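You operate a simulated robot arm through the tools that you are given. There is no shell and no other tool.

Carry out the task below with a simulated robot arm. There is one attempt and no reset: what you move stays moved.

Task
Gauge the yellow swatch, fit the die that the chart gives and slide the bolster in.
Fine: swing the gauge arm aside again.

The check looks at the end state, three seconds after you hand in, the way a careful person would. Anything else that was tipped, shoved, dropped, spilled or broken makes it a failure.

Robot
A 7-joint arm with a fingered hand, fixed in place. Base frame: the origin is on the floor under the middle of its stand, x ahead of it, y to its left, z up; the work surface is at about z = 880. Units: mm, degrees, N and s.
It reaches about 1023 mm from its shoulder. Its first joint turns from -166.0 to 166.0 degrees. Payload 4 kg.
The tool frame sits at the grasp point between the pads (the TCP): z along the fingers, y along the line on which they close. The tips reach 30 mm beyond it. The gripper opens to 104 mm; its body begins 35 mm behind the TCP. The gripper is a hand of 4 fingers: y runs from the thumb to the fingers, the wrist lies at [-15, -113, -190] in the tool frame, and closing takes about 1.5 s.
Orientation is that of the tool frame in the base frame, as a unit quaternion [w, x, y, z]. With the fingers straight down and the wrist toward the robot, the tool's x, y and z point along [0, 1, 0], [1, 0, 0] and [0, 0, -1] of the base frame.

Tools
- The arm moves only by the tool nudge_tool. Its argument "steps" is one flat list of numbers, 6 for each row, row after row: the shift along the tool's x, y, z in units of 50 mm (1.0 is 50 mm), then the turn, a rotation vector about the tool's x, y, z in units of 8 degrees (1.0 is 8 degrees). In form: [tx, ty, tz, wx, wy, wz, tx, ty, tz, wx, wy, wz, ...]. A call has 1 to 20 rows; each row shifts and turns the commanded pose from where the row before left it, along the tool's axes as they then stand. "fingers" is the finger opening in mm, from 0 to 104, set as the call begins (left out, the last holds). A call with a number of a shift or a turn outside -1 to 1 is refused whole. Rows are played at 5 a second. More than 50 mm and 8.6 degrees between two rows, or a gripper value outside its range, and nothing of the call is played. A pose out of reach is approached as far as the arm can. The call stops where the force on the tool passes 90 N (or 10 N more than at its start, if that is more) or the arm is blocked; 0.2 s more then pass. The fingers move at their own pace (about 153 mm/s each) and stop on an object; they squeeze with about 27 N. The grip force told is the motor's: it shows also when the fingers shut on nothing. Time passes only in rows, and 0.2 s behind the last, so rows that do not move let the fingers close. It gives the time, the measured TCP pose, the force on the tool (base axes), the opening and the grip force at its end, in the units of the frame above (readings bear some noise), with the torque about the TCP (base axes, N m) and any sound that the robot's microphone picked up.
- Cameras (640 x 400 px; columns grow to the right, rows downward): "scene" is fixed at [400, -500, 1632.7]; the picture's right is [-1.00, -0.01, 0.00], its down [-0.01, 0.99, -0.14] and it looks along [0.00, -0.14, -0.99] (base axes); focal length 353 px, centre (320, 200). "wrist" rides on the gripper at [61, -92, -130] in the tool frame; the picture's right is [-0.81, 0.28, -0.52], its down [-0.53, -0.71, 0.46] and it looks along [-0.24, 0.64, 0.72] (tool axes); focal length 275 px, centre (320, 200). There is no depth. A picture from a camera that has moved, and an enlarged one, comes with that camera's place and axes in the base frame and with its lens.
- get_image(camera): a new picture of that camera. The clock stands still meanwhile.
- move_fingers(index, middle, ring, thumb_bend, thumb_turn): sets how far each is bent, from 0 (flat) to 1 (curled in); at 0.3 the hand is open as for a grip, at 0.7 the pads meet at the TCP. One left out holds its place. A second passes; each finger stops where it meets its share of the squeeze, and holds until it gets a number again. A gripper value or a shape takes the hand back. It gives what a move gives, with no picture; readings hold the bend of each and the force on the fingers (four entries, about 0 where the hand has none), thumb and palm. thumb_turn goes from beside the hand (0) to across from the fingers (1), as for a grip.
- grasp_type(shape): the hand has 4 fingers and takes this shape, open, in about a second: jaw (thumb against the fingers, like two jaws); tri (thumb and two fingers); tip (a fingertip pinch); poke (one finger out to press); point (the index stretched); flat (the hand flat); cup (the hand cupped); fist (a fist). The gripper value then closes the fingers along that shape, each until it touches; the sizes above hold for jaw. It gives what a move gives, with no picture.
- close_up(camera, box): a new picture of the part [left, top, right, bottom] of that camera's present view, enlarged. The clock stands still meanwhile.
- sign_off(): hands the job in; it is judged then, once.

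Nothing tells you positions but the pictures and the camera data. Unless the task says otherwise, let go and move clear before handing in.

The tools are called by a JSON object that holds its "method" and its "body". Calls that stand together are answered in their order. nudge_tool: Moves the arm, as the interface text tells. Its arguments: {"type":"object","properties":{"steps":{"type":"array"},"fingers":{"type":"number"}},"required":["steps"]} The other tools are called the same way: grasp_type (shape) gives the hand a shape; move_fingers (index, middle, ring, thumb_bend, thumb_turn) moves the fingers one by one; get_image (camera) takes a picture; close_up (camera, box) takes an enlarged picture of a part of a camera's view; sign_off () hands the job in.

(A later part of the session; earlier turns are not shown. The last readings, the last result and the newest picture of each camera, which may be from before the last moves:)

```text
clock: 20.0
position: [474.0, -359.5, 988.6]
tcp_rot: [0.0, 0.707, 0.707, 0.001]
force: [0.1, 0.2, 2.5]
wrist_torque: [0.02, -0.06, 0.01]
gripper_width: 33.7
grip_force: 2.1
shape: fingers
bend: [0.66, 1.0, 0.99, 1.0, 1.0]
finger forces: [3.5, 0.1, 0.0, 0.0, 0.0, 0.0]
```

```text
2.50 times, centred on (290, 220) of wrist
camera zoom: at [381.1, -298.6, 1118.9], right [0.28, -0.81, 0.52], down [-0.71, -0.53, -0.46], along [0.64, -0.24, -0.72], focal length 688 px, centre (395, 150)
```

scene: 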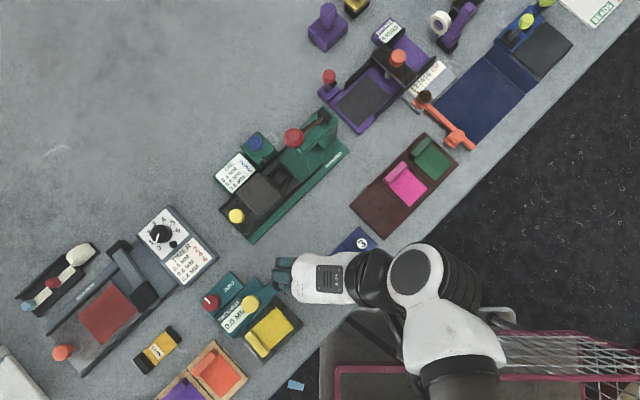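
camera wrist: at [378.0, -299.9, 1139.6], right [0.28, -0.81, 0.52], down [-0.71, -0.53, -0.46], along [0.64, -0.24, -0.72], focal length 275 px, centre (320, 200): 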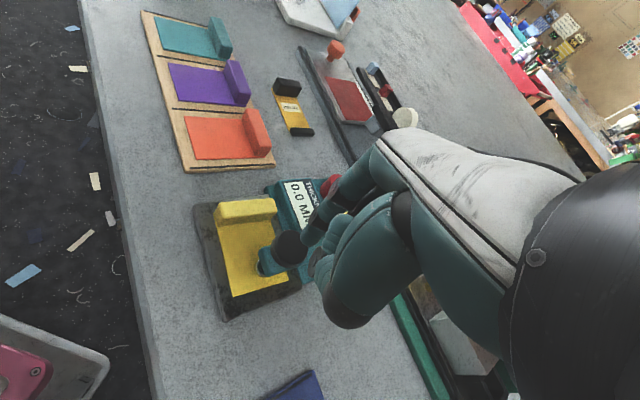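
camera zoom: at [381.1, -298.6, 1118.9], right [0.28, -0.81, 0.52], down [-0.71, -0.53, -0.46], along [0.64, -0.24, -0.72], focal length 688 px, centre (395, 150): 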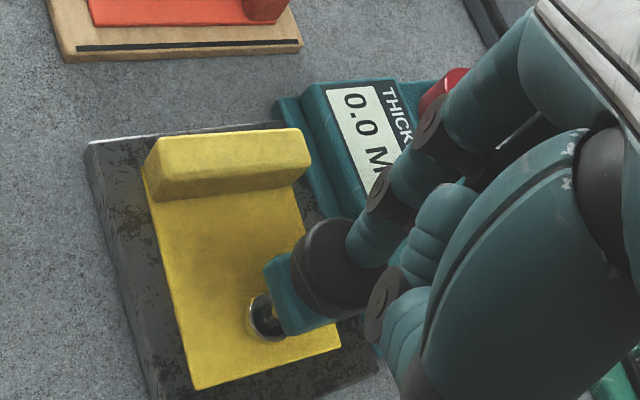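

{"method": "nudge_tool", "body": {"steps": [0, 0, 0.04, 0, 0, 0, 0, 0, 0.04, 0, 0, 0, 0, 0, 0, 0, 0, 0, 0, 0, 0, 0, 0, 0]}}

{"method": "close_up", "body": {"camera": "wrist", "box": [200, 140, 380, 300]}}

{"method": "close_up", "body": {"camera": "scene", "box": [190, 260, 310, 360]}}

```text
clock: 21.0
position: [474.0, -360.1, 985.5]
tcp_rot: [0.0, 0.708, 0.706, 0.001]
force: [4.2, -1.8, 24.6]
wrist_torque: [0.19, -0.46, -0.05]
gripper_width: 33.6
grip_force: 12.2
shape: fingers
bend: [0.66, 1.0, 0.99, 1.0, 1.0]
finger forces: [24.3, 0.1, 0.0, 0.1, 0.0, 0.0]
```

```text
2.50 times, centred on (290, 220) of wrist
camera zoom: at [380.9, -298.5, 1115.5], right [0.27, -0.81, 0.52], down [-0.71, -0.53, -0.46], along [0.65, -0.24, -0.72], focal length 688 px, centre (395, 150)
```

zoom: 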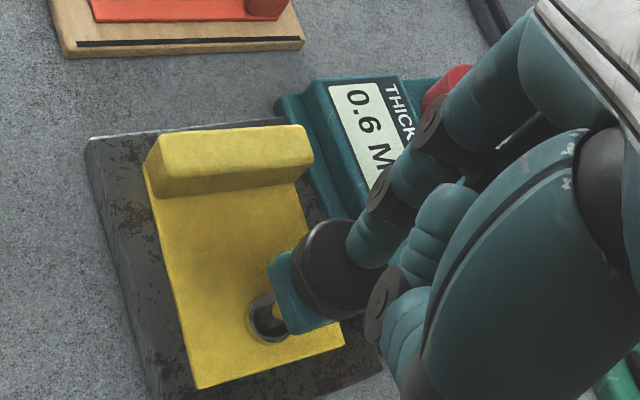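

```text
4.00 times, centred on (250, 310) of scene
camera zoom: at [400.0, -500.0, 1632.7], right [-1.0, -0.01, 0.0], down [-0.01, 0.99, -0.14], along [0.0, -0.14, -0.99], focal length 1414 px, centre (600, -240)
```

zoom: 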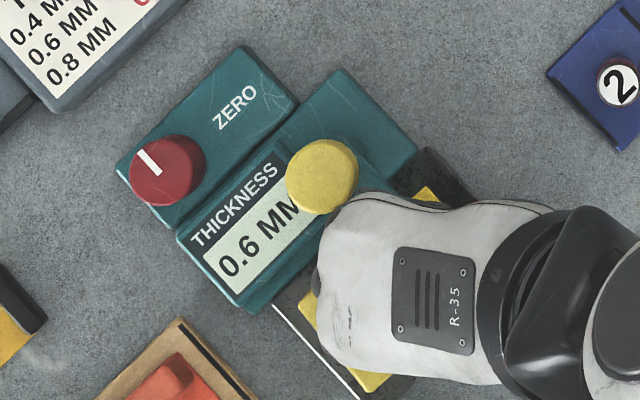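

The gauge reads 0.6 mm when pressed, so the chart gives die 3. I'll release the cap, lift, and turn the hand so the wrist is toward +y, so the index can push the arm back from its other side.

{"method": "nudge_tool", "body": {"steps": [0, 0, -0.3, 0, 0, 0, 0, 0, -0.8, 0, 0, 0, 0, 0, -0.8, 0, 0, 0, 0.4, 0.2, 0, 0, 0, 1, 0, 0, 0, 0, 0, 1, 0, 0, 0, 0, 0, 1, 0, 0, 0, 0, 0, 1, 0, 0, 0, 0, 0, 1, 0, 0, 0, 0, 0, 1, 0, 0, 0, 0, 0, 1, 0, 0, 0, 0, 0, 1, 0, 0, 0, 0, 0, 1, 0, 0, 0, 0, 0, 1, 0, 0, 0, 0, 0, 1, 0, 0, 0, 0, 0, 0.25, 0, 0, 0, 0, 0, 0]}}

{"method": "get_image", "body": {"camera": "wrist"}}

{"method": "get_image", "body": {"camera": "scene"}}

```text
clock: 24.4
position: [483.3, -339.8, 1081.1]
tcp_rot: [0.001, 1.0, 0.0, 0.0]
force: [0.6, 0.1, -0.1]
wrist_torque: [0.0, 0.04, -0.04]
gripper_width: 33.9
grip_force: 0.0
shape: fingers
bend: [0.66, 1.0, 0.99, 1.0, 1.0]
finger forces: [0.1, 0.0, 0.0, 0.1, 0.0, 0.1]
```

```text
taken
camera wrist: at [544.0, -247.9, 1209.7], right [-0.81, -0.27, 0.52], down [-0.53, 0.71, -0.46], along [-0.24, -0.64, -0.72], focal length 275 px, centre (320, 200)
```

wrist: 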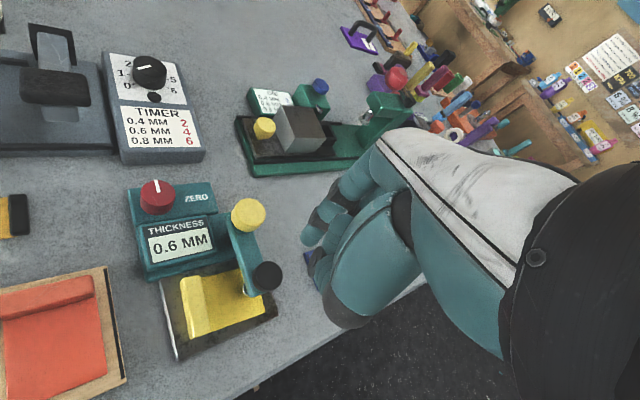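

```text
taken
```

scene: 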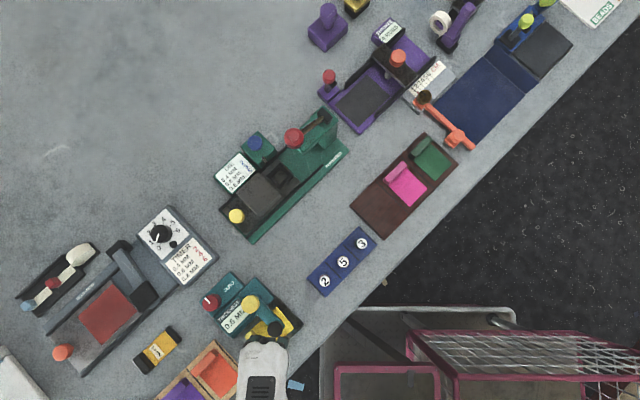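

The reading stays at 0.6 mm. Let me look at the press from here as well, before pushing the arm back.

{"method": "close_up", "body": {"camera": "wrist", "box": [225, 60, 425, 190]}}

{"method": "close_up", "body": {"camera": "wrist", "box": [120, 160, 340, 360]}}

```text
3.08 times, centred on (325, 125) of wrist
camera zoom: at [544.0, -247.9, 1209.7], right [-0.81, -0.27, 0.52], down [-0.53, 0.71, -0.46], along [-0.24, -0.64, -0.72], focal length 847 px, centre (305, 431)
```

zoom: 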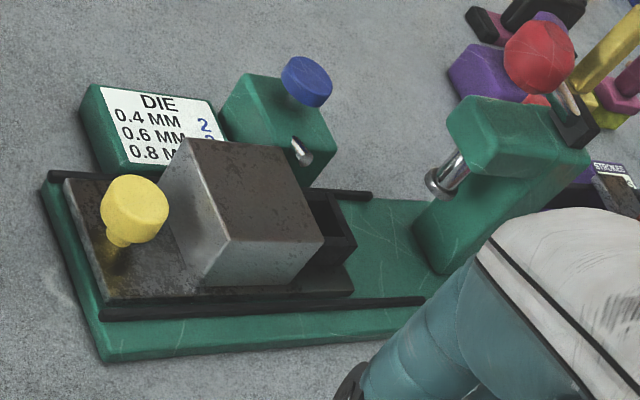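

```text
2.00 times, centred on (230, 260) of wrist
camera zoom: at [544.0, -247.9, 1209.7], right [-0.81, -0.27, 0.52], down [-0.53, 0.71, -0.46], along [-0.24, -0.64, -0.72], focal length 551 px, centre (500, 80)
```

zoom: 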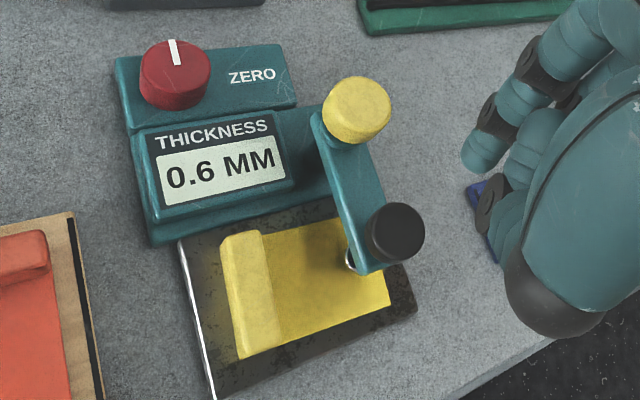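

Cap is at about (482,-352) and the pivot at (527,-398). I'll set the finger on the swatch side of the arm and lower to cap height.

{"method": "nudge_tool", "body": {"steps": [0.294, -0.4, 0, 0, 0, 0, 0, 0, 0.7, 0, 0, 0, 0, 0, 0.7, 0, 0, 0, 0, 0, 0.4, 0, 0, 0, 0, 0, 0, 0, 0, 0]}}

{"method": "get_image", "body": {"camera": "wrist"}}

{"method": "close_up", "body": {"camera": "wrist", "box": [200, 140, 380, 300]}}

```text
clock: 25.6
position: [522.7, -333.9, 1008.4]
tcp_rot: [-0.001, 1.0, 0.0, -0.001]
force: [-1.0, -0.6, -0.7]
wrist_torque: [-0.01, -0.01, 0.02]
gripper_width: 34.2
grip_force: 0.0
shape: fingers
bend: [0.66, 1.0, 0.99, 1.0, 1.0]
finger forces: [0.1, 0.1, 0.0, 0.1, 0.0, 0.1]
out of reach, approached as far as the arm can: row 3, 4
```

```text
taken
camera wrist: at [583.3, -241.2, 1137.1], right [-0.81, -0.28, 0.52], down [-0.53, 0.71, -0.45], along [-0.24, -0.64, -0.73], focal length 275 px, centre (320, 200)
```

wrist: 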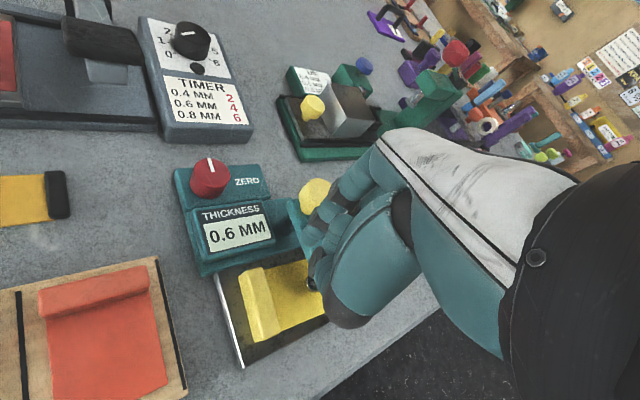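

```text
2.50 times, centred on (290, 220) of wrist
camera zoom: at [583.3, -241.2, 1137.1], right [-0.81, -0.28, 0.52], down [-0.53, 0.71, -0.45], along [-0.24, -0.64, -0.73], focal length 688 px, centre (395, 150)
```

zoom: 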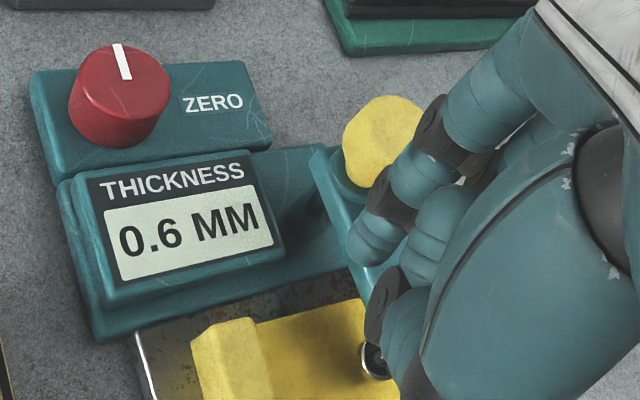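

That pose is near the arm's limit, so I'll rise and turn the hand back by half, to a 45° yaw.

{"method": "nudge_tool", "body": {"steps": [0, 0, -0.7, 0, 0, 0, 0, 0, -0.7, 0, 0, 0, 0, 0, -0.4, 0, 0, 0, 0, 0, 0, 0, 0, -1, 0, 0, 0, 0, 0, -1, 0, 0, 0, 0, 0, -1, 0, 0, 0, 0, 0, -1, 0, 0, 0, 0, 0, -1, 0, 0, 0, 0, 0, -0.625, 0, 0, 0, 0, 0, 0]}}

{"method": "get_image", "body": {"camera": "wrist"}}

```text
clock: 27.8
position: [522.5, -333.0, 1098.4]
tcp_rot: [0.001, 0.923, 0.384, 0.001]
force: [0.6, 0.0, -1.3]
wrist_torque: [-0.01, 0.01, 0.01]
gripper_width: 33.8
grip_force: 0.0
shape: fingers
bend: [0.66, 1.0, 0.99, 1.0, 1.0]
finger forces: [0.1, 0.0, 0.1, 0.0, 0.0, 0.0]
```

```text
taken
camera wrist: at [500.8, -224.5, 1227.7], right [-0.38, -0.77, 0.52], down [-0.88, 0.13, -0.46], along [0.28, -0.63, -0.72], focal length 275 px, centre (320, 200)
```

wrist: 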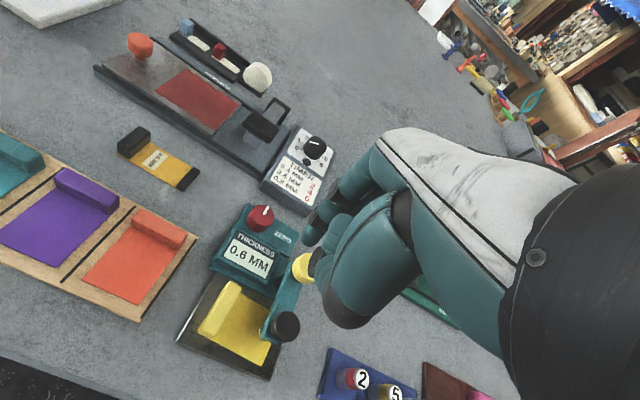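

{"method": "nudge_tool", "body": {"steps": [-0.375, -0.4, 0, 0, 0, 0, 0, 0, 0.6, 0, 0, 0, 0, 0, 0.6, 0, 0, 0, 0, 0, 0.5, 0, 0, 0, 0, 0, 0, 0, 0, 0]}}

{"method": "close_up", "body": {"camera": "wrist", "box": [200, 140, 400, 360]}}

```text
clock: 29.0
position: [516.7, -356.9, 1041.0]
tcp_rot: [-0.001, 0.924, 0.383, 0.0]
force: [0.4, 0.4, -0.2]
wrist_torque: [0.05, 0.01, 0.0]
gripper_width: 34.0
grip_force: 0.1
shape: fingers
bend: [0.66, 1.0, 0.99, 1.0, 1.0]
finger forces: [0.0, 0.0, 0.0, 0.0, 0.1, 0.1]
out of reach, approached as far as the arm can: row 2, 3, 4
```

```text
1.82 times, centred on (300, 250) of wrist
camera zoom: at [493.6, -248.3, 1170.6], right [-0.38, -0.77, 0.52], down [-0.88, 0.13, -0.45], along [0.28, -0.63, -0.73], focal length 500 px, centre (356, 109)
```

zoom: 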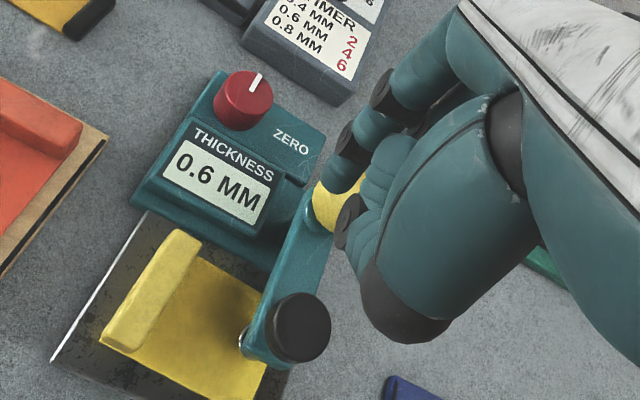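

Still at the arm's limit there; I'll go back to the original yaw, which reached fine, and put the thumb flat beside the hand so that nothing but the index hangs low.

{"method": "nudge_tool", "body": {"steps": [0, 0, -0.7, 0, 0, 0, 0, 0, -0.3, 0, 0, -1, 0, 0, 0, 0, 0, -1, 0, 0, 0, 0, 0, -1, 0, 0, 0, 0, 0, -1, 0, 0, 0, 0, 0, -1, 0, 0, 0, 0, 0, -0.625, 0, 0, 0, 0, 0, 0]}}

{"method": "move_fingers", "body": {"thumb_bend": 0.0, "thumb_turn": 0.0, "index": 0.66}}

{"method": "get_image", "body": {"camera": "wrist"}}

{"method": "get_image", "body": {"camera": "scene"}}

```text
clock: 30.8
position: [514.5, -357.1, 1091.2]
tcp_rot: [0.0, 0.707, 0.707, 0.0]
force: [-0.1, 0.6, -0.7]
wrist_torque: [-0.01, -0.01, -0.01]
gripper_width: 34.0
grip_force: 0.1
shape: fingers
bend: [0.66, 1.0, 0.99, 1.0, 1.0]
finger forces: [0.0, 0.0, 0.1, 0.0, 0.0, 0.0]
```

```text
clock: 31.8
position: [515.8, -356.4, 1089.3]
tcp_rot: [-0.001, 0.708, 0.707, 0.0]
force: [0.4, 0.4, -0.2]
wrist_torque: [-0.03, 0.01, -0.01]
gripper_width: 135.5
grip_force: 0.2
shape: fingers
bend: [0.66, 1.0, 0.99, 0.0, 0.0]
finger forces: [0.0, 0.0, 0.0, 0.0, 0.0, 0.0]
```

```text
taken
camera wrist: at [423.5, -295.1, 1220.1], right [0.28, -0.81, 0.52], down [-0.71, -0.53, -0.46], along [0.64, -0.24, -0.72], focal length 275 px, centre (320, 200)
```

wrist: 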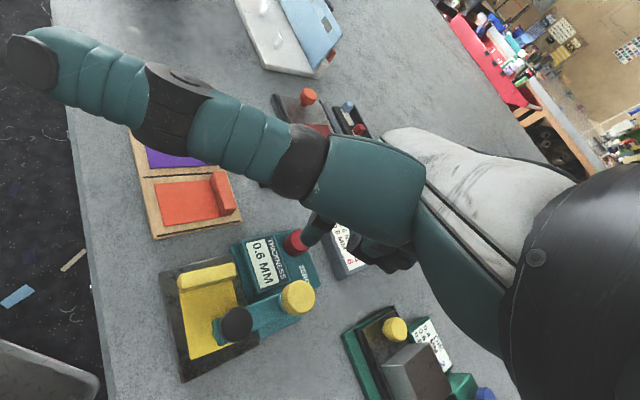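

```text
taken
```

scene: 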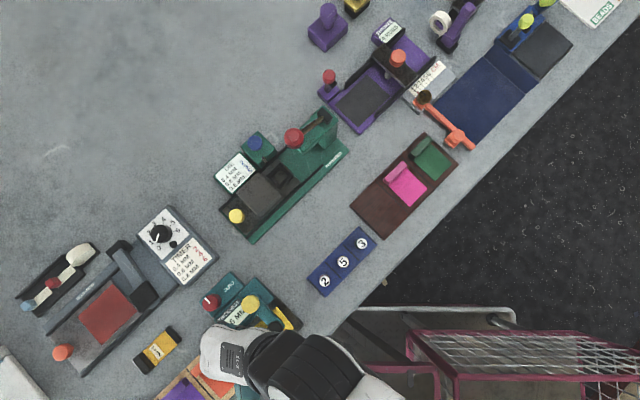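

The curled fingers stay well above the tip. The index goes down on the swatch side of the arm now.

{"method": "nudge_tool", "body": {"steps": [0.32, -0.31, 0, 0, 0, 0, 0, 0, 0.75, 0, 0, 0, 0, 0, 0.75, 0, 0, 0, 0, 0, 0, 0, 0, 0]}}

{"method": "get_image", "body": {"camera": "wrist"}}

```text
clock: 32.8
position: [500.1, -339.9, 1015.3]
tcp_rot: [0.0, 0.707, 0.707, 0.0]
force: [0.6, 0.4, -0.3]
wrist_torque: [0.01, 0.05, -0.04]
gripper_width: 135.6
grip_force: 0.0
shape: fingers
bend: [0.66, 1.0, 0.99, 0.0, 0.0]
finger forces: [0.1, 0.0, 0.0, 0.1, 0.0, 0.1]
```

```text
taken
camera wrist: at [407.8, -278.2, 1144.7], right [0.28, -0.81, 0.52], down [-0.71, -0.53, -0.46], along [0.64, -0.24, -0.72], focal length 275 px, centre (320, 200)
```

wrist: 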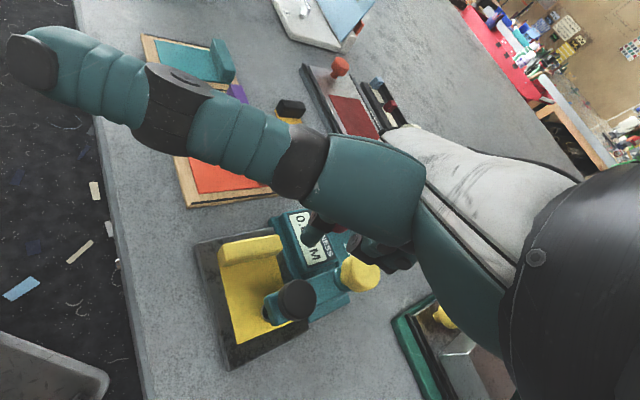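

{"method": "nudge_tool", "body": {"steps": [0, 0, 0.4, 0, 0, 0, 0, 0, 0.35, 0, 0, 0, 0, 0, 0, 0, 0, 0]}}

{"method": "get_image", "body": {"camera": "wrist"}}

{"method": "close_up", "body": {"camera": "wrist", "box": [220, 180, 420, 340]}}

```text
clock: 33.6
position: [498.8, -340.0, 978.7]
tcp_rot: [-0.002, 0.707, 0.708, 0.0]
force: [-0.7, -0.1, 0.2]
wrist_torque: [-0.02, -0.01, 0.03]
gripper_width: 135.5
grip_force: 0.1
shape: fingers
bend: [0.66, 1.0, 0.99, 0.0, 0.0]
finger forces: [0.0, 0.0, 0.0, 0.0, 0.1, 0.0]
```

```text
taken
camera wrist: at [407.7, -279.3, 1108.0], right [0.28, -0.81, 0.52], down [-0.71, -0.53, -0.46], along [0.64, -0.24, -0.73], focal length 275 px, centre (320, 200)
```

wrist: 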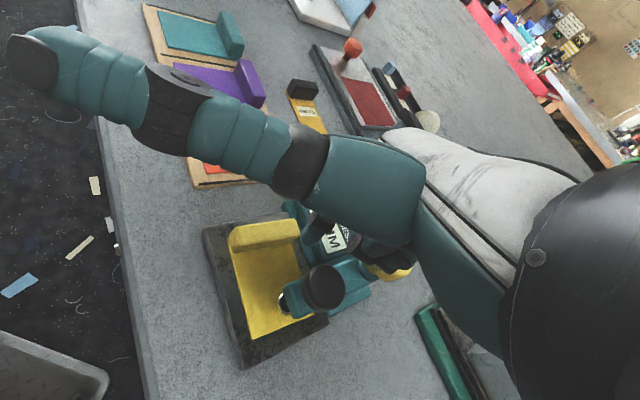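

```text
2.50 times, centred on (320, 260) of wrist
camera zoom: at [407.7, -279.3, 1108.0], right [0.28, -0.81, 0.52], down [-0.71, -0.53, -0.46], along [0.64, -0.24, -0.73], focal length 688 px, centre (320, 50)
```

zoom: 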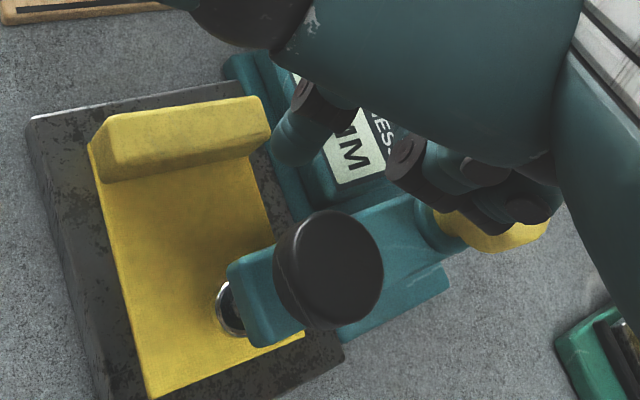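

{"method": "nudge_tool", "body": {"steps": [-0.18, -0.186, 0, 0, 0, 0, -0.1, -0.148, 0, 0, 0, 0, -0.1, -0.148, 0, 0, 0, 0, -0.127, -0.109, 0, 0, 0, 0, -0.127, -0.109, 0, 0, 0, 0, 0, 0, 0, 0, 0, 0]}}

{"method": "get_image", "body": {"camera": "wrist"}}

```text
clock: 35.0
position: [464.5, -371.6, 977.4]
tcp_rot: [0.0, 0.707, 0.707, 0.0]
force: [1.0, -0.2, 0.5]
wrist_torque: [0.0, -0.02, 0.03]
gripper_width: 136.5
grip_force: 0.7
shape: fingers
bend: [0.64, 1.0, 0.99, 0.0, 0.0]
finger forces: [0.9, 0.0, 0.1, 0.0, 0.0, 0.0]
```

```text
taken
camera wrist: at [372.6, -310.4, 1107.9], right [0.28, -0.81, 0.52], down [-0.71, -0.53, -0.46], along [0.64, -0.24, -0.72], focal length 275 px, centre (320, 200)
```

wrist: 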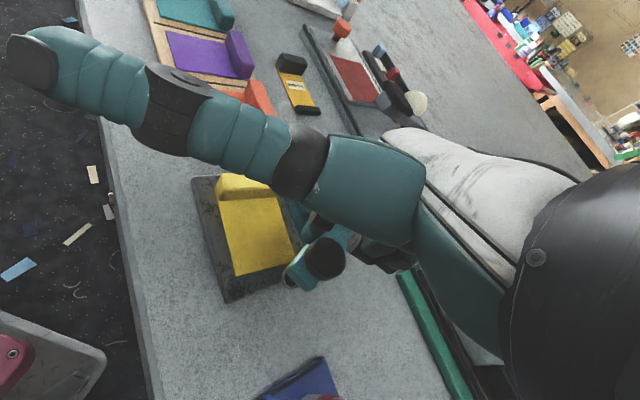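

{"method": "nudge_tool", "body": {"steps": [-0.151, -0.073, 0, 0, 0, 0, -0.151, -0.073, 0, 0, 0, 0, -0.165, -0.031, 0, 0, 0, 0, -0.165, -0.031, 0, 0, 0, 0, -0.112, 0.003, 0, 0, 0, 0, -0.112, 0.003, 0, 0, 0, 0, 0, 0, 0, 0, 0, 0]}}

{"method": "get_image", "body": {"camera": "wrist"}}

{"method": "get_image", "body": {"camera": "scene"}}

```text
clock: 36.6
position: [453.5, -414.2, 978.0]
tcp_rot: [0.0, 0.707, 0.707, 0.0]
force: [1.0, 0.8, -0.3]
wrist_torque: [0.04, -0.01, 0.0]
gripper_width: 136.3
grip_force: 0.9
shape: fingers
bend: [0.65, 1.0, 0.99, 0.0, 0.0]
finger forces: [1.1, 0.1, 0.1, 0.0, 0.0, 0.0]
```

```text
taken
camera wrist: at [362.7, -353.1, 1108.0], right [0.28, -0.81, 0.52], down [-0.71, -0.53, -0.46], along [0.64, -0.24, -0.72], focal length 275 px, centre (320, 200)
```

wrist: 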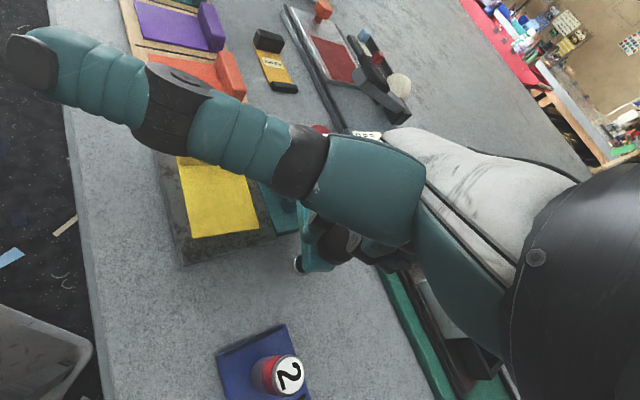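

```text
taken
```

scene: 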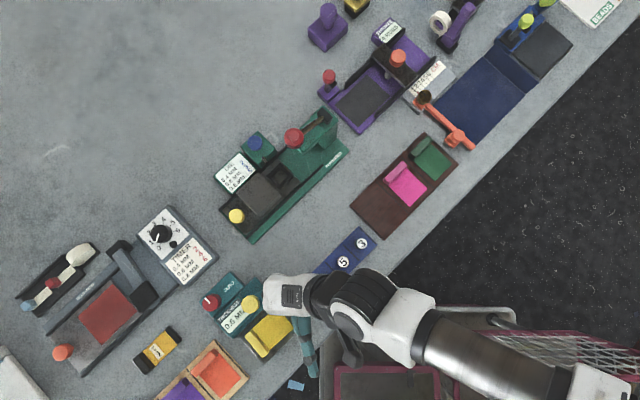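

{"method": "nudge_tool", "body": {"steps": [-0.109, 0.023, 0, 0, 0, 0, -0.109, 0.023, 0, 0, 0, 0, -0.08, 0.04, 0, 0, 0, 0, 0, 0, 0, 0, 0, 0]}}

{"method": "get_image", "body": {"camera": "wrist"}}

```text
clock: 37.6
position: [459.0, -427.6, 977.0]
tcp_rot: [-0.001, 0.707, 0.708, 0.0]
force: [-5.4, 17.2, 1.1]
wrist_torque: [0.25, 0.09, 0.25]
gripper_width: 132.6
grip_force: 8.8
shape: fingers
bend: [0.69, 1.0, 0.99, 0.0, 0.0]
finger forces: [17.2, 0.0, 0.0, 0.0, 0.0, 0.1]
```

```text
taken
camera wrist: at [366.7, -366.7, 1107.8], right [0.28, -0.81, 0.52], down [-0.71, -0.53, -0.46], along [0.64, -0.24, -0.73], focal length 275 px, centre (320, 200)
```

wrist: 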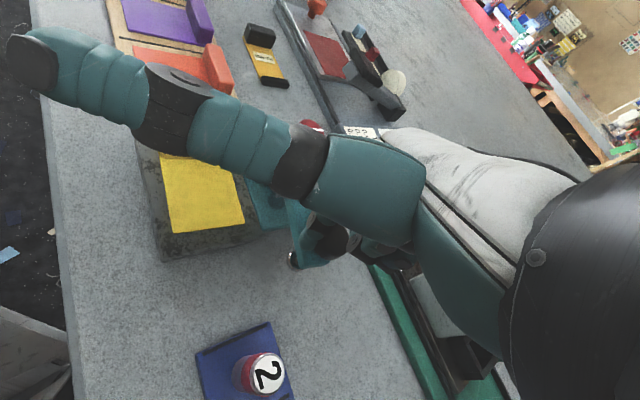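

The arm met its other stop (aside). I'll back away and rise, then check.

{"method": "nudge_tool", "body": {"steps": [0.2, -0.15, 0, 0, 0, 0, 0.3, -0.2, -0.5, 0, 0, 0, 0, 0, -0.9, 0, 0, 0, 0, 0, -0.9, 0, 0, 0, 0, -0.9, -0.3, 0, 0, 0, 0, -0.9, -0.3, 0, 0, 0, 0, 0, 0, 0, 0, 0]}}

{"method": "get_image", "body": {"camera": "scene"}}

{"method": "close_up", "body": {"camera": "scene", "box": [190, 260, 310, 360]}}

{"method": "get_image", "body": {"camera": "wrist"}}

```text
clock: 39.2
position: [351.7, -404.0, 1123.2]
tcp_rot: [0.001, 0.707, 0.707, 0.0]
force: [0.2, -0.6, 0.4]
wrist_torque: [0.01, 0.0, 0.02]
gripper_width: 135.5
grip_force: 0.0
shape: fingers
bend: [0.66, 1.0, 0.99, 0.0, 0.0]
finger forces: [0.0, 0.0, 0.0, 0.1, 0.1, 0.1]
```

```text
taken
```

scene: 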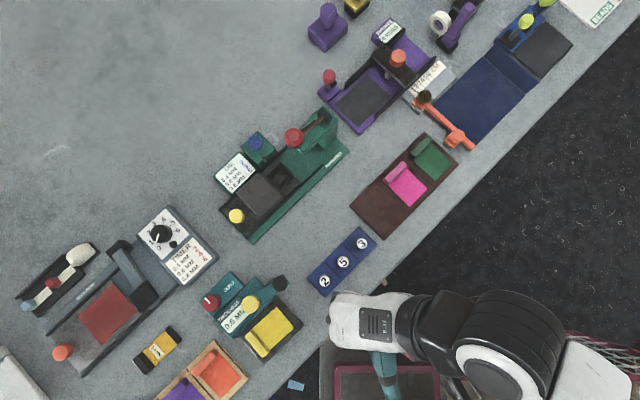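

```text
4.00 times, centred on (250, 310) of scene
camera zoom: at [400.0, -500.0, 1632.7], right [-1.0, -0.01, 0.0], down [-0.01, 0.99, -0.14], along [0.0, -0.14, -0.99], focal length 1414 px, centre (600, -240)
```

zoom: 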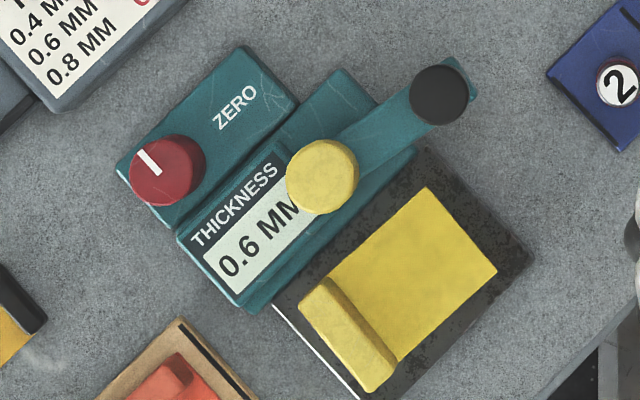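

```text
taken
camera wrist: at [258.9, -342.1, 1252.9], right [0.28, -0.81, 0.52], down [-0.71, -0.53, -0.46], along [0.64, -0.24, -0.72], focal length 275 px, centre (320, 200)
```

wrist: 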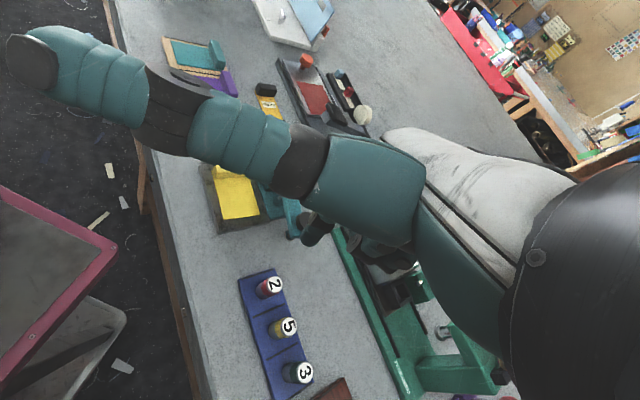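

The gauge arm is back aside with 0.6 mm shown. Die 3 stands at about (315,-510) with its top near z=922; next I take the three-finger grip shape and look closer at the rack.

{"method": "grasp_type", "body": {"shape": "tri"}}

{"method": "nudge_tool", "body": {"steps": [-0.48, -0.485, 0.5, 0, 0, 0, -0.48, -0.485, 0.5, 0, 0, 0, -0.48, -0.485, 0.5, 0, 0, 0, -0.48, -0.485, 0.5, 0, 0, 0, 0, 0, 0, 0, 0, 0]}}

{"method": "get_image", "body": {"camera": "wrist"}}

{"method": "get_image", "body": {"camera": "scene"}}

```text
clock: 40.1
position: [350.7, -403.9, 1123.2]
tcp_rot: [0.0, 0.707, 0.707, 0.0]
force: [-0.3, 0.8, 0.8]
wrist_torque: [0.0, 0.03, 0.04]
gripper_width: 103.8
grip_force: 0.1
shape: tri
bend: [0.3, 0.3, 0.99, 0.3, 0.97]
finger forces: [0.1, 0.0, 0.0, 0.1, 0.0, 0.0]
```

```text
clock: 41.3
position: [253.4, -500.2, 1022.6]
tcp_rot: [0.001, 0.707, 0.707, 0.001]
force: [-0.2, -0.4, -0.3]
wrist_torque: [0.03, 0.01, -0.01]
gripper_width: 103.5
grip_force: 0.1
shape: tri
bend: [0.3, 0.3, 0.99, 0.3, 0.97]
finger forces: [0.0, 0.1, 0.1, 0.0, 0.0, 0.1]
```

```text
taken
camera wrist: at [161.4, -438.7, 1152.8], right [0.28, -0.81, 0.52], down [-0.71, -0.53, -0.46], along [0.64, -0.24, -0.72], focal length 275 px, centre (320, 200)
```

wrist: 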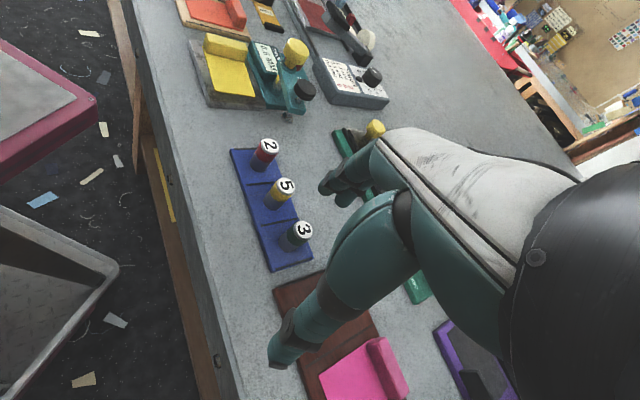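

```text
taken
```

scene: 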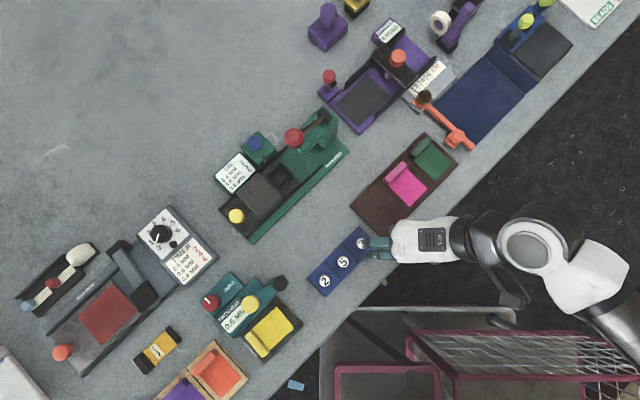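

{"method": "close_up", "body": {"camera": "wrist", "box": [220, 120, 340, 280]}}

{"method": "close_up", "body": {"camera": "scene", "box": [240, 120, 340, 220]}}

```text
2.50 times, centred on (280, 200) of wrist
camera zoom: at [161.4, -438.7, 1152.8], right [0.28, -0.81, 0.52], down [-0.71, -0.53, -0.46], along [0.64, -0.24, -0.72], focal length 688 px, centre (420, 200)
```

zoom: 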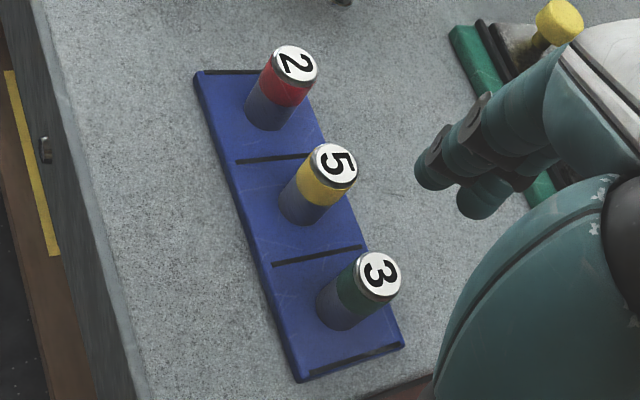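

```text
4.00 times, centred on (290, 170) of scene
camera zoom: at [400.0, -500.0, 1632.7], right [-1.0, -0.01, 0.0], down [-0.01, 0.99, -0.14], along [0.0, -0.14, -0.99], focal length 1414 px, centre (440, 320)
```

zoom: 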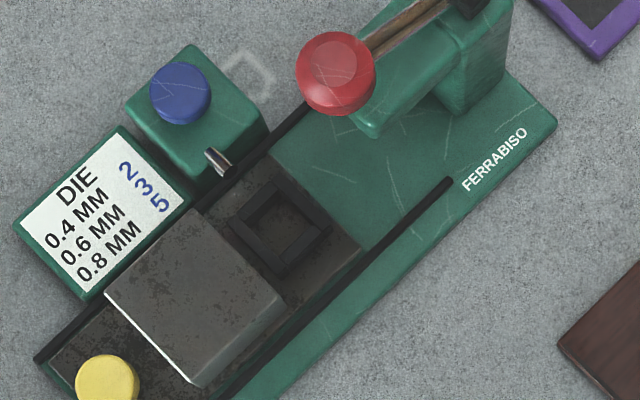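

Die 3 is a ~20 mm cylinder, about 34 mm tall, with its top at (317,-510,922). I'll turn the hand by 20°, open to 60 mm and go above it.

{"method": "nudge_tool", "body": {"steps": [0, 0, 0, 0, 0, 1, 0, 0, 0, 0, 0, 1, 0, 0, 0, 0, 0, 0.5, 0.121, 0.633, 0, 0, 0, 0, 0.121, 0.633, 0, 0, 0, 0, 0, 0, 0.45, 0, 0, 0, 0, 0, 0, 0, 0, 0], "fingers": 60}}

{"method": "get_image", "body": {"camera": "wrist"}}

{"method": "get_image", "body": {"camera": "scene"}}

```text
clock: 42.9
position: [320.0, -510.7, 1000.2]
tcp_rot: [0.001, 0.819, 0.574, 0.0]
force: [0.5, 0.4, -1.0]
wrist_torque: [0.01, 0.0, -0.02]
gripper_width: 60.4
grip_force: 0.0
shape: tri
bend: [0.74, 0.41, 0.99, 0.66, 1.0]
finger forces: [0.0, 0.1, 0.1, 0.0, 0.0, 0.1]
```

```text
taken
camera wrist: at [253.1, -421.4, 1130.2], right [-0.02, -0.86, 0.52], down [-0.85, -0.26, -0.46], along [0.52, -0.45, -0.72], focal length 275 px, centre (320, 200)
```

wrist: 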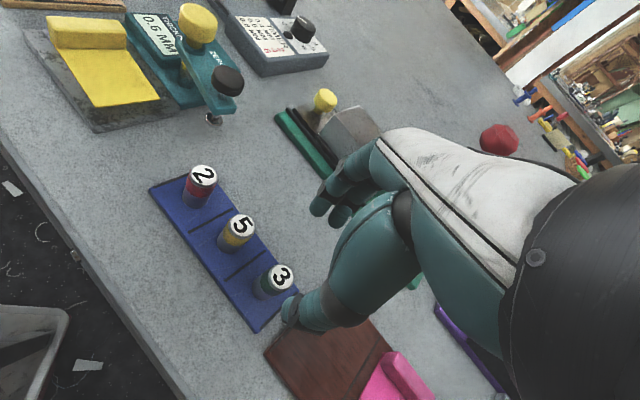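

```text
taken
```

scene: 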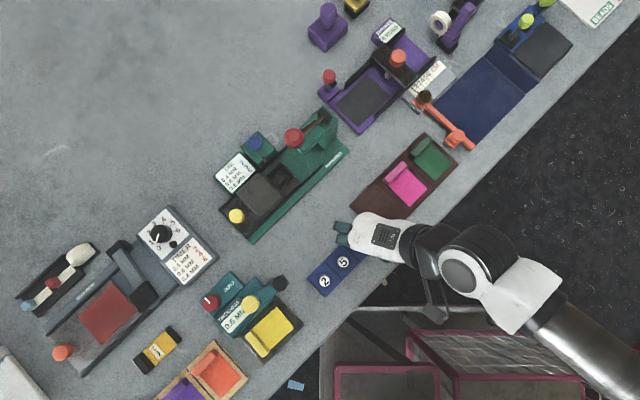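

{"method": "nudge_tool", "body": {"steps": [0, 0, 0, 0, 0, 0]}}

{"method": "close_up", "body": {"camera": "wrist", "box": [240, 160, 420, 340]}}

```text
clock: 43.3
position: [319.2, -510.9, 1001.5]
tcp_rot: [0.0, 0.819, 0.574, 0.0]
force: [-0.5, 0.4, -0.1]
wrist_torque: [-0.03, 0.02, -0.01]
gripper_width: 60.4
grip_force: 0.1
shape: tri
bend: [0.74, 0.41, 0.99, 0.66, 1.0]
finger forces: [0.1, 0.1, 0.0, 0.1, 0.1, 0.0]
```

```text
2.22 times, centred on (330, 250) of wrist
camera zoom: at [253.0, -421.5, 1130.4], right [-0.02, -0.86, 0.52], down [-0.85, -0.26, -0.46], along [0.52, -0.45, -0.72], focal length 612 px, centre (298, 89)
```

zoom: 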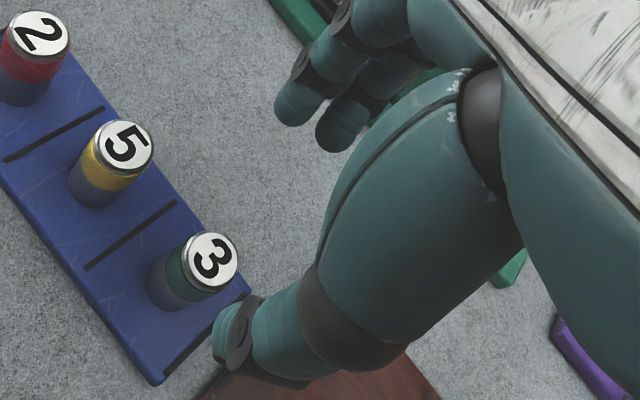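

{"method": "move_fingers", "body": {"index": 0.5, "middle": 0.5, "ring": 1.0, "thumb_bend": 0.5, "thumb_turn": 1.0}}

{"method": "close_up", "body": {"camera": "wrist", "box": [240, 160, 420, 340]}}

```text
clock: 44.3
position: [318.4, -509.9, 1000.0]
tcp_rot: [0.0, 0.819, 0.573, 0.0]
force: [0.4, -0.1, 0.1]
wrist_torque: [0.0, 0.0, 0.03]
gripper_width: 51.2
grip_force: 0.1
shape: fingers
bend: [0.5, 0.5, 1.0, 0.5, 1.0]
finger forces: [0.0, 0.0, 0.0, 0.0, 0.0, 0.0]
```

```text
2.22 times, centred on (330, 250) of wrist
camera zoom: at [253.0, -421.6, 1130.4], right [-0.02, -0.86, 0.52], down [-0.85, -0.26, -0.46], along [0.52, -0.45, -0.72], focal length 612 px, centre (298, 89)
```

zoom: 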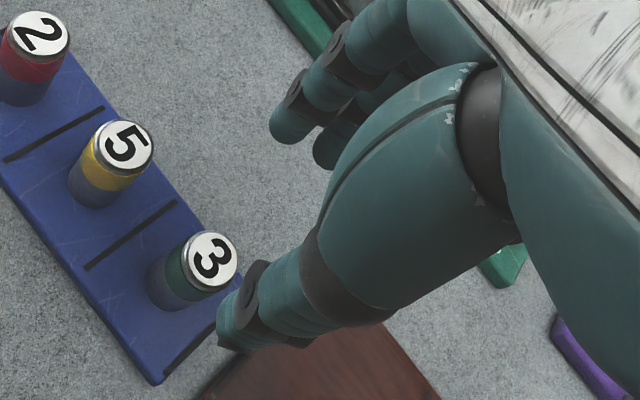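

The hand is centred over die 3 within a couple of mm. I'll descend around it.

{"method": "nudge_tool", "body": {"steps": [-0.02, 0.03, 0.5, 0, 0, 0, 0, 0, 0.4, 0, 0, 0, 0, 0, 0.3, 0, 0, 0, 0, 0, 0.16, 0, 0, 0, 0, 0, 0, 0, 0, 0]}}

{"method": "get_image", "body": {"camera": "wrist"}}

{"method": "close_up", "body": {"camera": "wrist", "box": [240, 160, 420, 340]}}

```text
clock: 45.5
position: [320.0, -513.4, 932.3]
tcp_rot: [0.0, 0.82, 0.573, -0.001]
force: [-0.6, -0.5, 0.1]
wrist_torque: [0.01, 0.01, 0.01]
gripper_width: 51.5
grip_force: 0.0
shape: fingers
bend: [0.5, 0.5, 1.0, 0.5, 1.0]
finger forces: [0.1, 0.0, 0.1, 0.1, 0.1, 0.1]
```

```text
taken
camera wrist: at [253.5, -423.3, 1062.3], right [-0.02, -0.86, 0.52], down [-0.85, -0.26, -0.46], along [0.52, -0.45, -0.72], focal length 275 px, centre (320, 200)
```

wrist: 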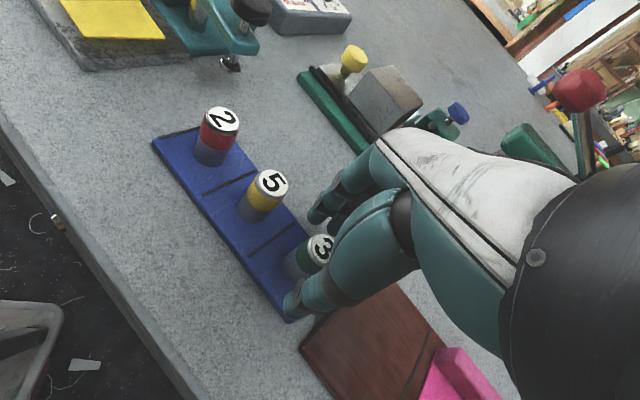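

```text
2.22 times, centred on (330, 250) of wrist
camera zoom: at [253.5, -423.3, 1062.3], right [-0.02, -0.86, 0.52], down [-0.85, -0.26, -0.46], along [0.52, -0.45, -0.72], focal length 612 px, centre (298, 89)
```

zoom: 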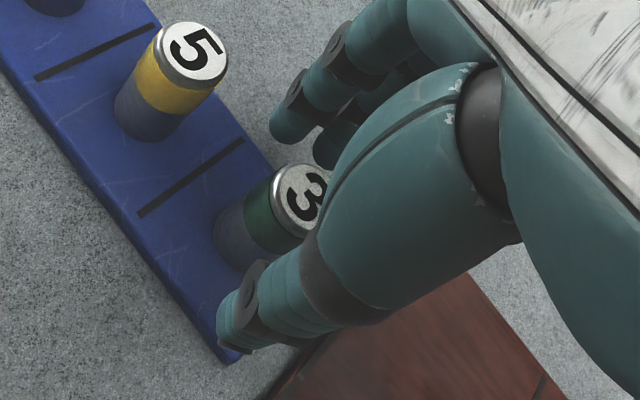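

Fingers straddle die 3 well. Closing the thumb, index and middle on it.

{"method": "move_fingers", "body": {"index": 0.75, "middle": 0.75, "thumb_bend": 0.75}}

{"method": "close_up", "body": {"camera": "wrist", "box": [240, 160, 420, 340]}}

```text
clock: 46.5
position: [319.4, -512.6, 933.0]
tcp_rot: [0.001, 0.819, 0.574, 0.0]
force: [0.1, -0.8, 0.8]
wrist_torque: [-0.01, -0.03, 0.02]
gripper_width: 16.3
grip_force: 15.6
shape: fingers
bend: [0.72, 0.74, 1.0, 0.64, 1.0]
finger forces: [10.2, 7.8, 0.1, 0.1, 12.6, 0.0]
```

```text
2.22 times, centred on (330, 250) of wrist
camera zoom: at [253.5, -423.4, 1062.4], right [-0.02, -0.86, 0.52], down [-0.85, -0.26, -0.46], along [0.52, -0.45, -0.72], focal length 612 px, centre (298, 89)
```

zoom: 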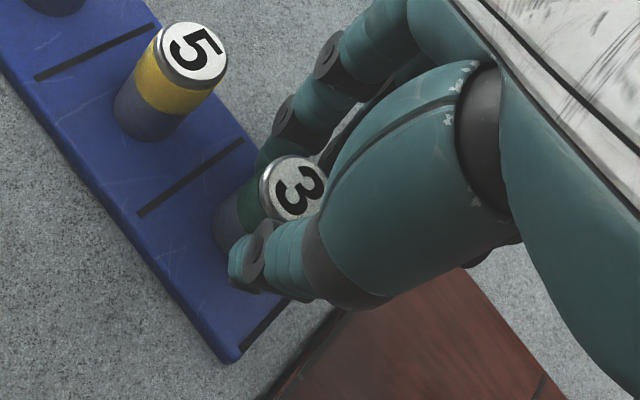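

Gripped firmly (10/8/13 N). Lifting slowly.

{"method": "nudge_tool", "body": {"steps": [0, 0, -0.2, 0, 0, 0, 0, 0, -0.4, 0, 0, 0, 0, 0, -0.5, 0, 0, 0, 0, 0, -0.5, 0, 0, 0, 0, 0, -0.5, 0, 0, 0, 0, 0, 0, 0, 0, 0]}}

{"method": "get_image", "body": {"camera": "wrist"}}

{"method": "close_up", "body": {"camera": "wrist", "box": [240, 160, 420, 340]}}

{"method": "get_image", "body": {"camera": "scene"}}

```text
clock: 47.9
position: [318.8, -511.6, 1038.0]
tcp_rot: [0.0, 0.819, 0.574, 0.0]
force: [-0.4, 0.0, -0.8]
wrist_torque: [0.0, 0.01, -0.05]
gripper_width: 16.2
grip_force: 15.2
shape: fingers
bend: [0.72, 0.74, 1.0, 0.64, 1.0]
finger forces: [10.2, 7.8, 0.1, 0.0, 12.6, 0.0]
```

```text
taken
camera wrist: at [253.5, -422.8, 1167.3], right [-0.02, -0.86, 0.52], down [-0.85, -0.26, -0.46], along [0.52, -0.45, -0.72], focal length 275 px, centre (320, 200)
```

wrist: 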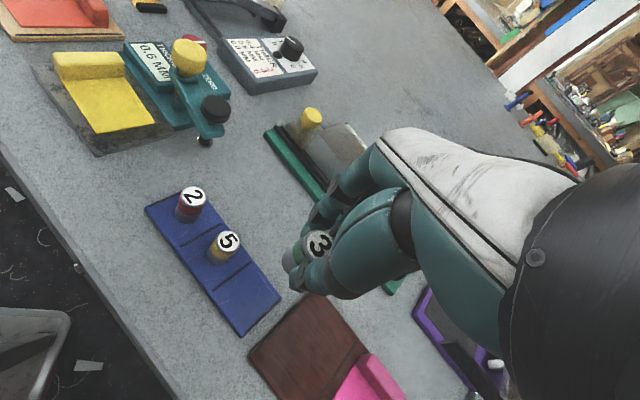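

```text
2.22 times, centred on (330, 250) of wrist
camera zoom: at [253.5, -422.8, 1167.3], right [-0.02, -0.86, 0.52], down [-0.85, -0.26, -0.46], along [0.52, -0.45, -0.72], focal length 612 px, centre (298, 89)
```

zoom: 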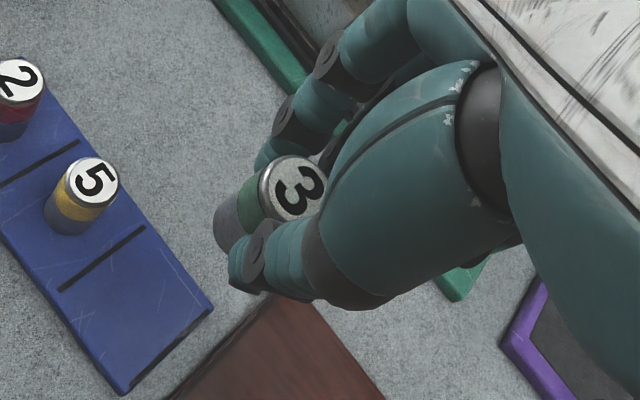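

```text
taken
```

scene: 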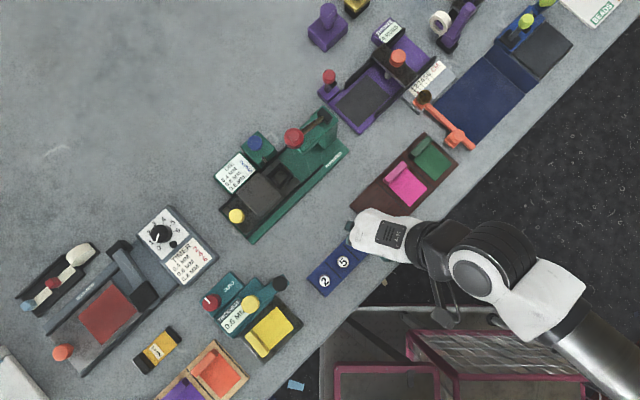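

Die 3 is held upright. The red lever ball sits at about (446,-688,1050), close to the socket at about (483,-647), so I'll rise, move toward the press and turn the hand to a 90° yaw so the sloping back of the hand passes clear of it.

{"method": "nudge_tool", "body": {"steps": [-0.02, 0.65, -0.41, 0, 0, 0, -0.02, 0.65, -0.41, 0, 0, 0, -0.02, 0.65, -0.41, 0, 0, 0, -0.02, 0.65, -0.41, 0, 0, 0, 0, 0, 0, 0, 0, 1, 0, 0, 0, 0, 0, 1, 0, 0, 0, 0, 0, 1, 0, 0, 0, 0, 0, 1, 0, 0, 0, 0, 0, 1, 0, 0, 0, 0, 0, 1, 0, 0, 0, 0, 0, 1, 0, 0, 0, 0, 0, 1, 0, 0, 0, 0, 0, 0.75, 0, 0, 0, 0, 0, 0]}}

{"method": "get_image", "body": {"camera": "wrist"}}

{"method": "get_image", "body": {"camera": "scene"}}

```text
clock: 50.9
position: [439.3, -560.9, 1119.6]
tcp_rot: [-0.001, 1.0, 0.0, 0.001]
force: [0.7, 0.4, -1.0]
wrist_torque: [0.0, 0.0, 0.0]
gripper_width: 15.8
grip_force: 14.5
shape: fingers
bend: [0.72, 0.74, 1.0, 0.64, 1.0]
finger forces: [10.1, 7.1, 0.0, 0.0, 12.5, 0.0]
```

```text
taken
camera wrist: at [500.8, -468.6, 1249.3], right [-0.81, -0.27, 0.52], down [-0.53, 0.71, -0.46], along [-0.24, -0.64, -0.72], focal length 275 px, centre (320, 200)
```

wrist: 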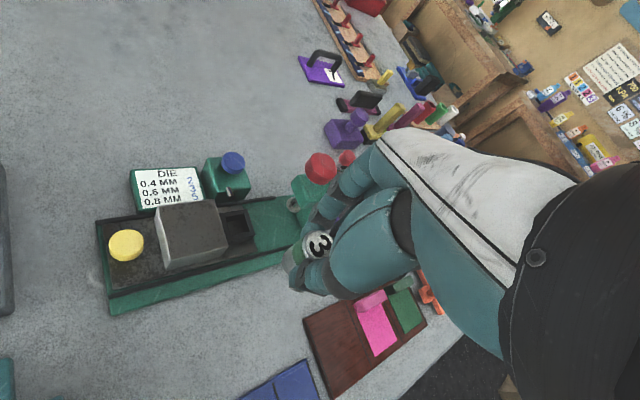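

```text
taken
```

scene: 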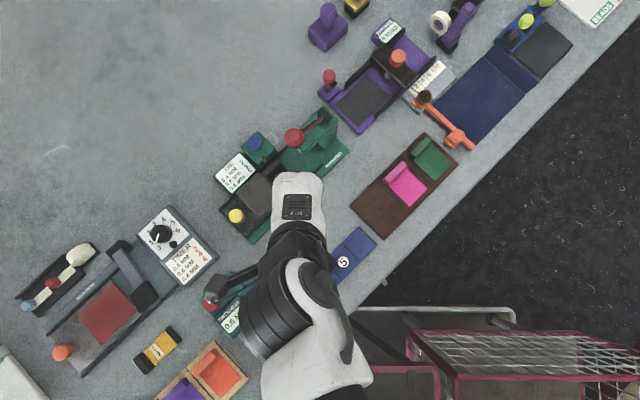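

{"method": "close_up", "body": {"camera": "wrist", "box": [90, 130, 330, 320]}}

{"method": "close_up", "body": {"camera": "wrist", "box": [180, 150, 300, 280]}}

{"method": "close_up", "body": {"camera": "scene", "box": [200, 110, 340, 240]}}

```text
2.11 times, centred on (210, 225) of wrist
camera zoom: at [500.8, -468.6, 1249.3], right [-0.81, -0.27, 0.52], down [-0.53, 0.71, -0.46], along [-0.24, -0.64, -0.72], focal length 580 px, centre (552, 147)
```

zoom: 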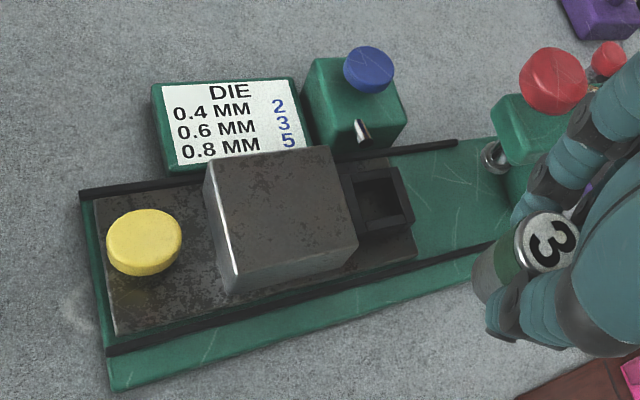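

```text
3.08 times, centred on (240, 215) of wrist
camera zoom: at [500.8, -468.6, 1249.3], right [-0.81, -0.27, 0.52], down [-0.53, 0.71, -0.46], along [-0.24, -0.64, -0.72], focal length 847 px, centre (566, 154)
```

zoom: 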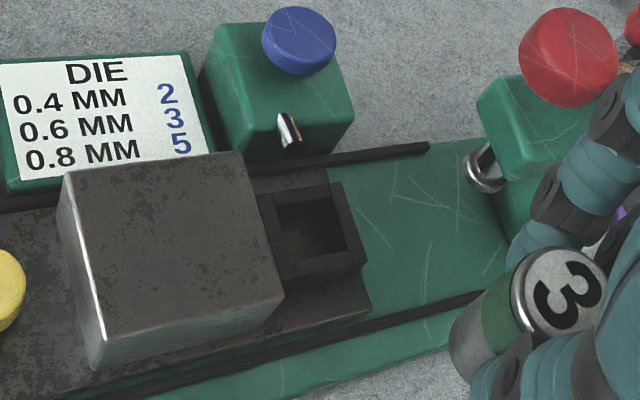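

```text
3.08 times, centred on (270, 175) of scene
camera zoom: at [400.0, -500.0, 1632.7], right [-1.0, -0.01, 0.0], down [-0.01, 0.99, -0.14], along [0.0, -0.14, -0.99], focal length 1087 px, centre (474, 277)
```

zoom: 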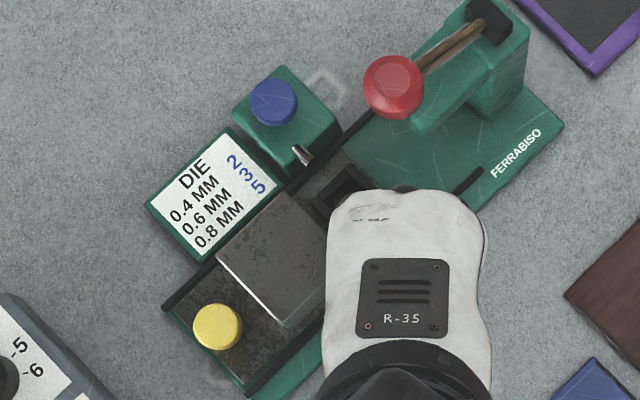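

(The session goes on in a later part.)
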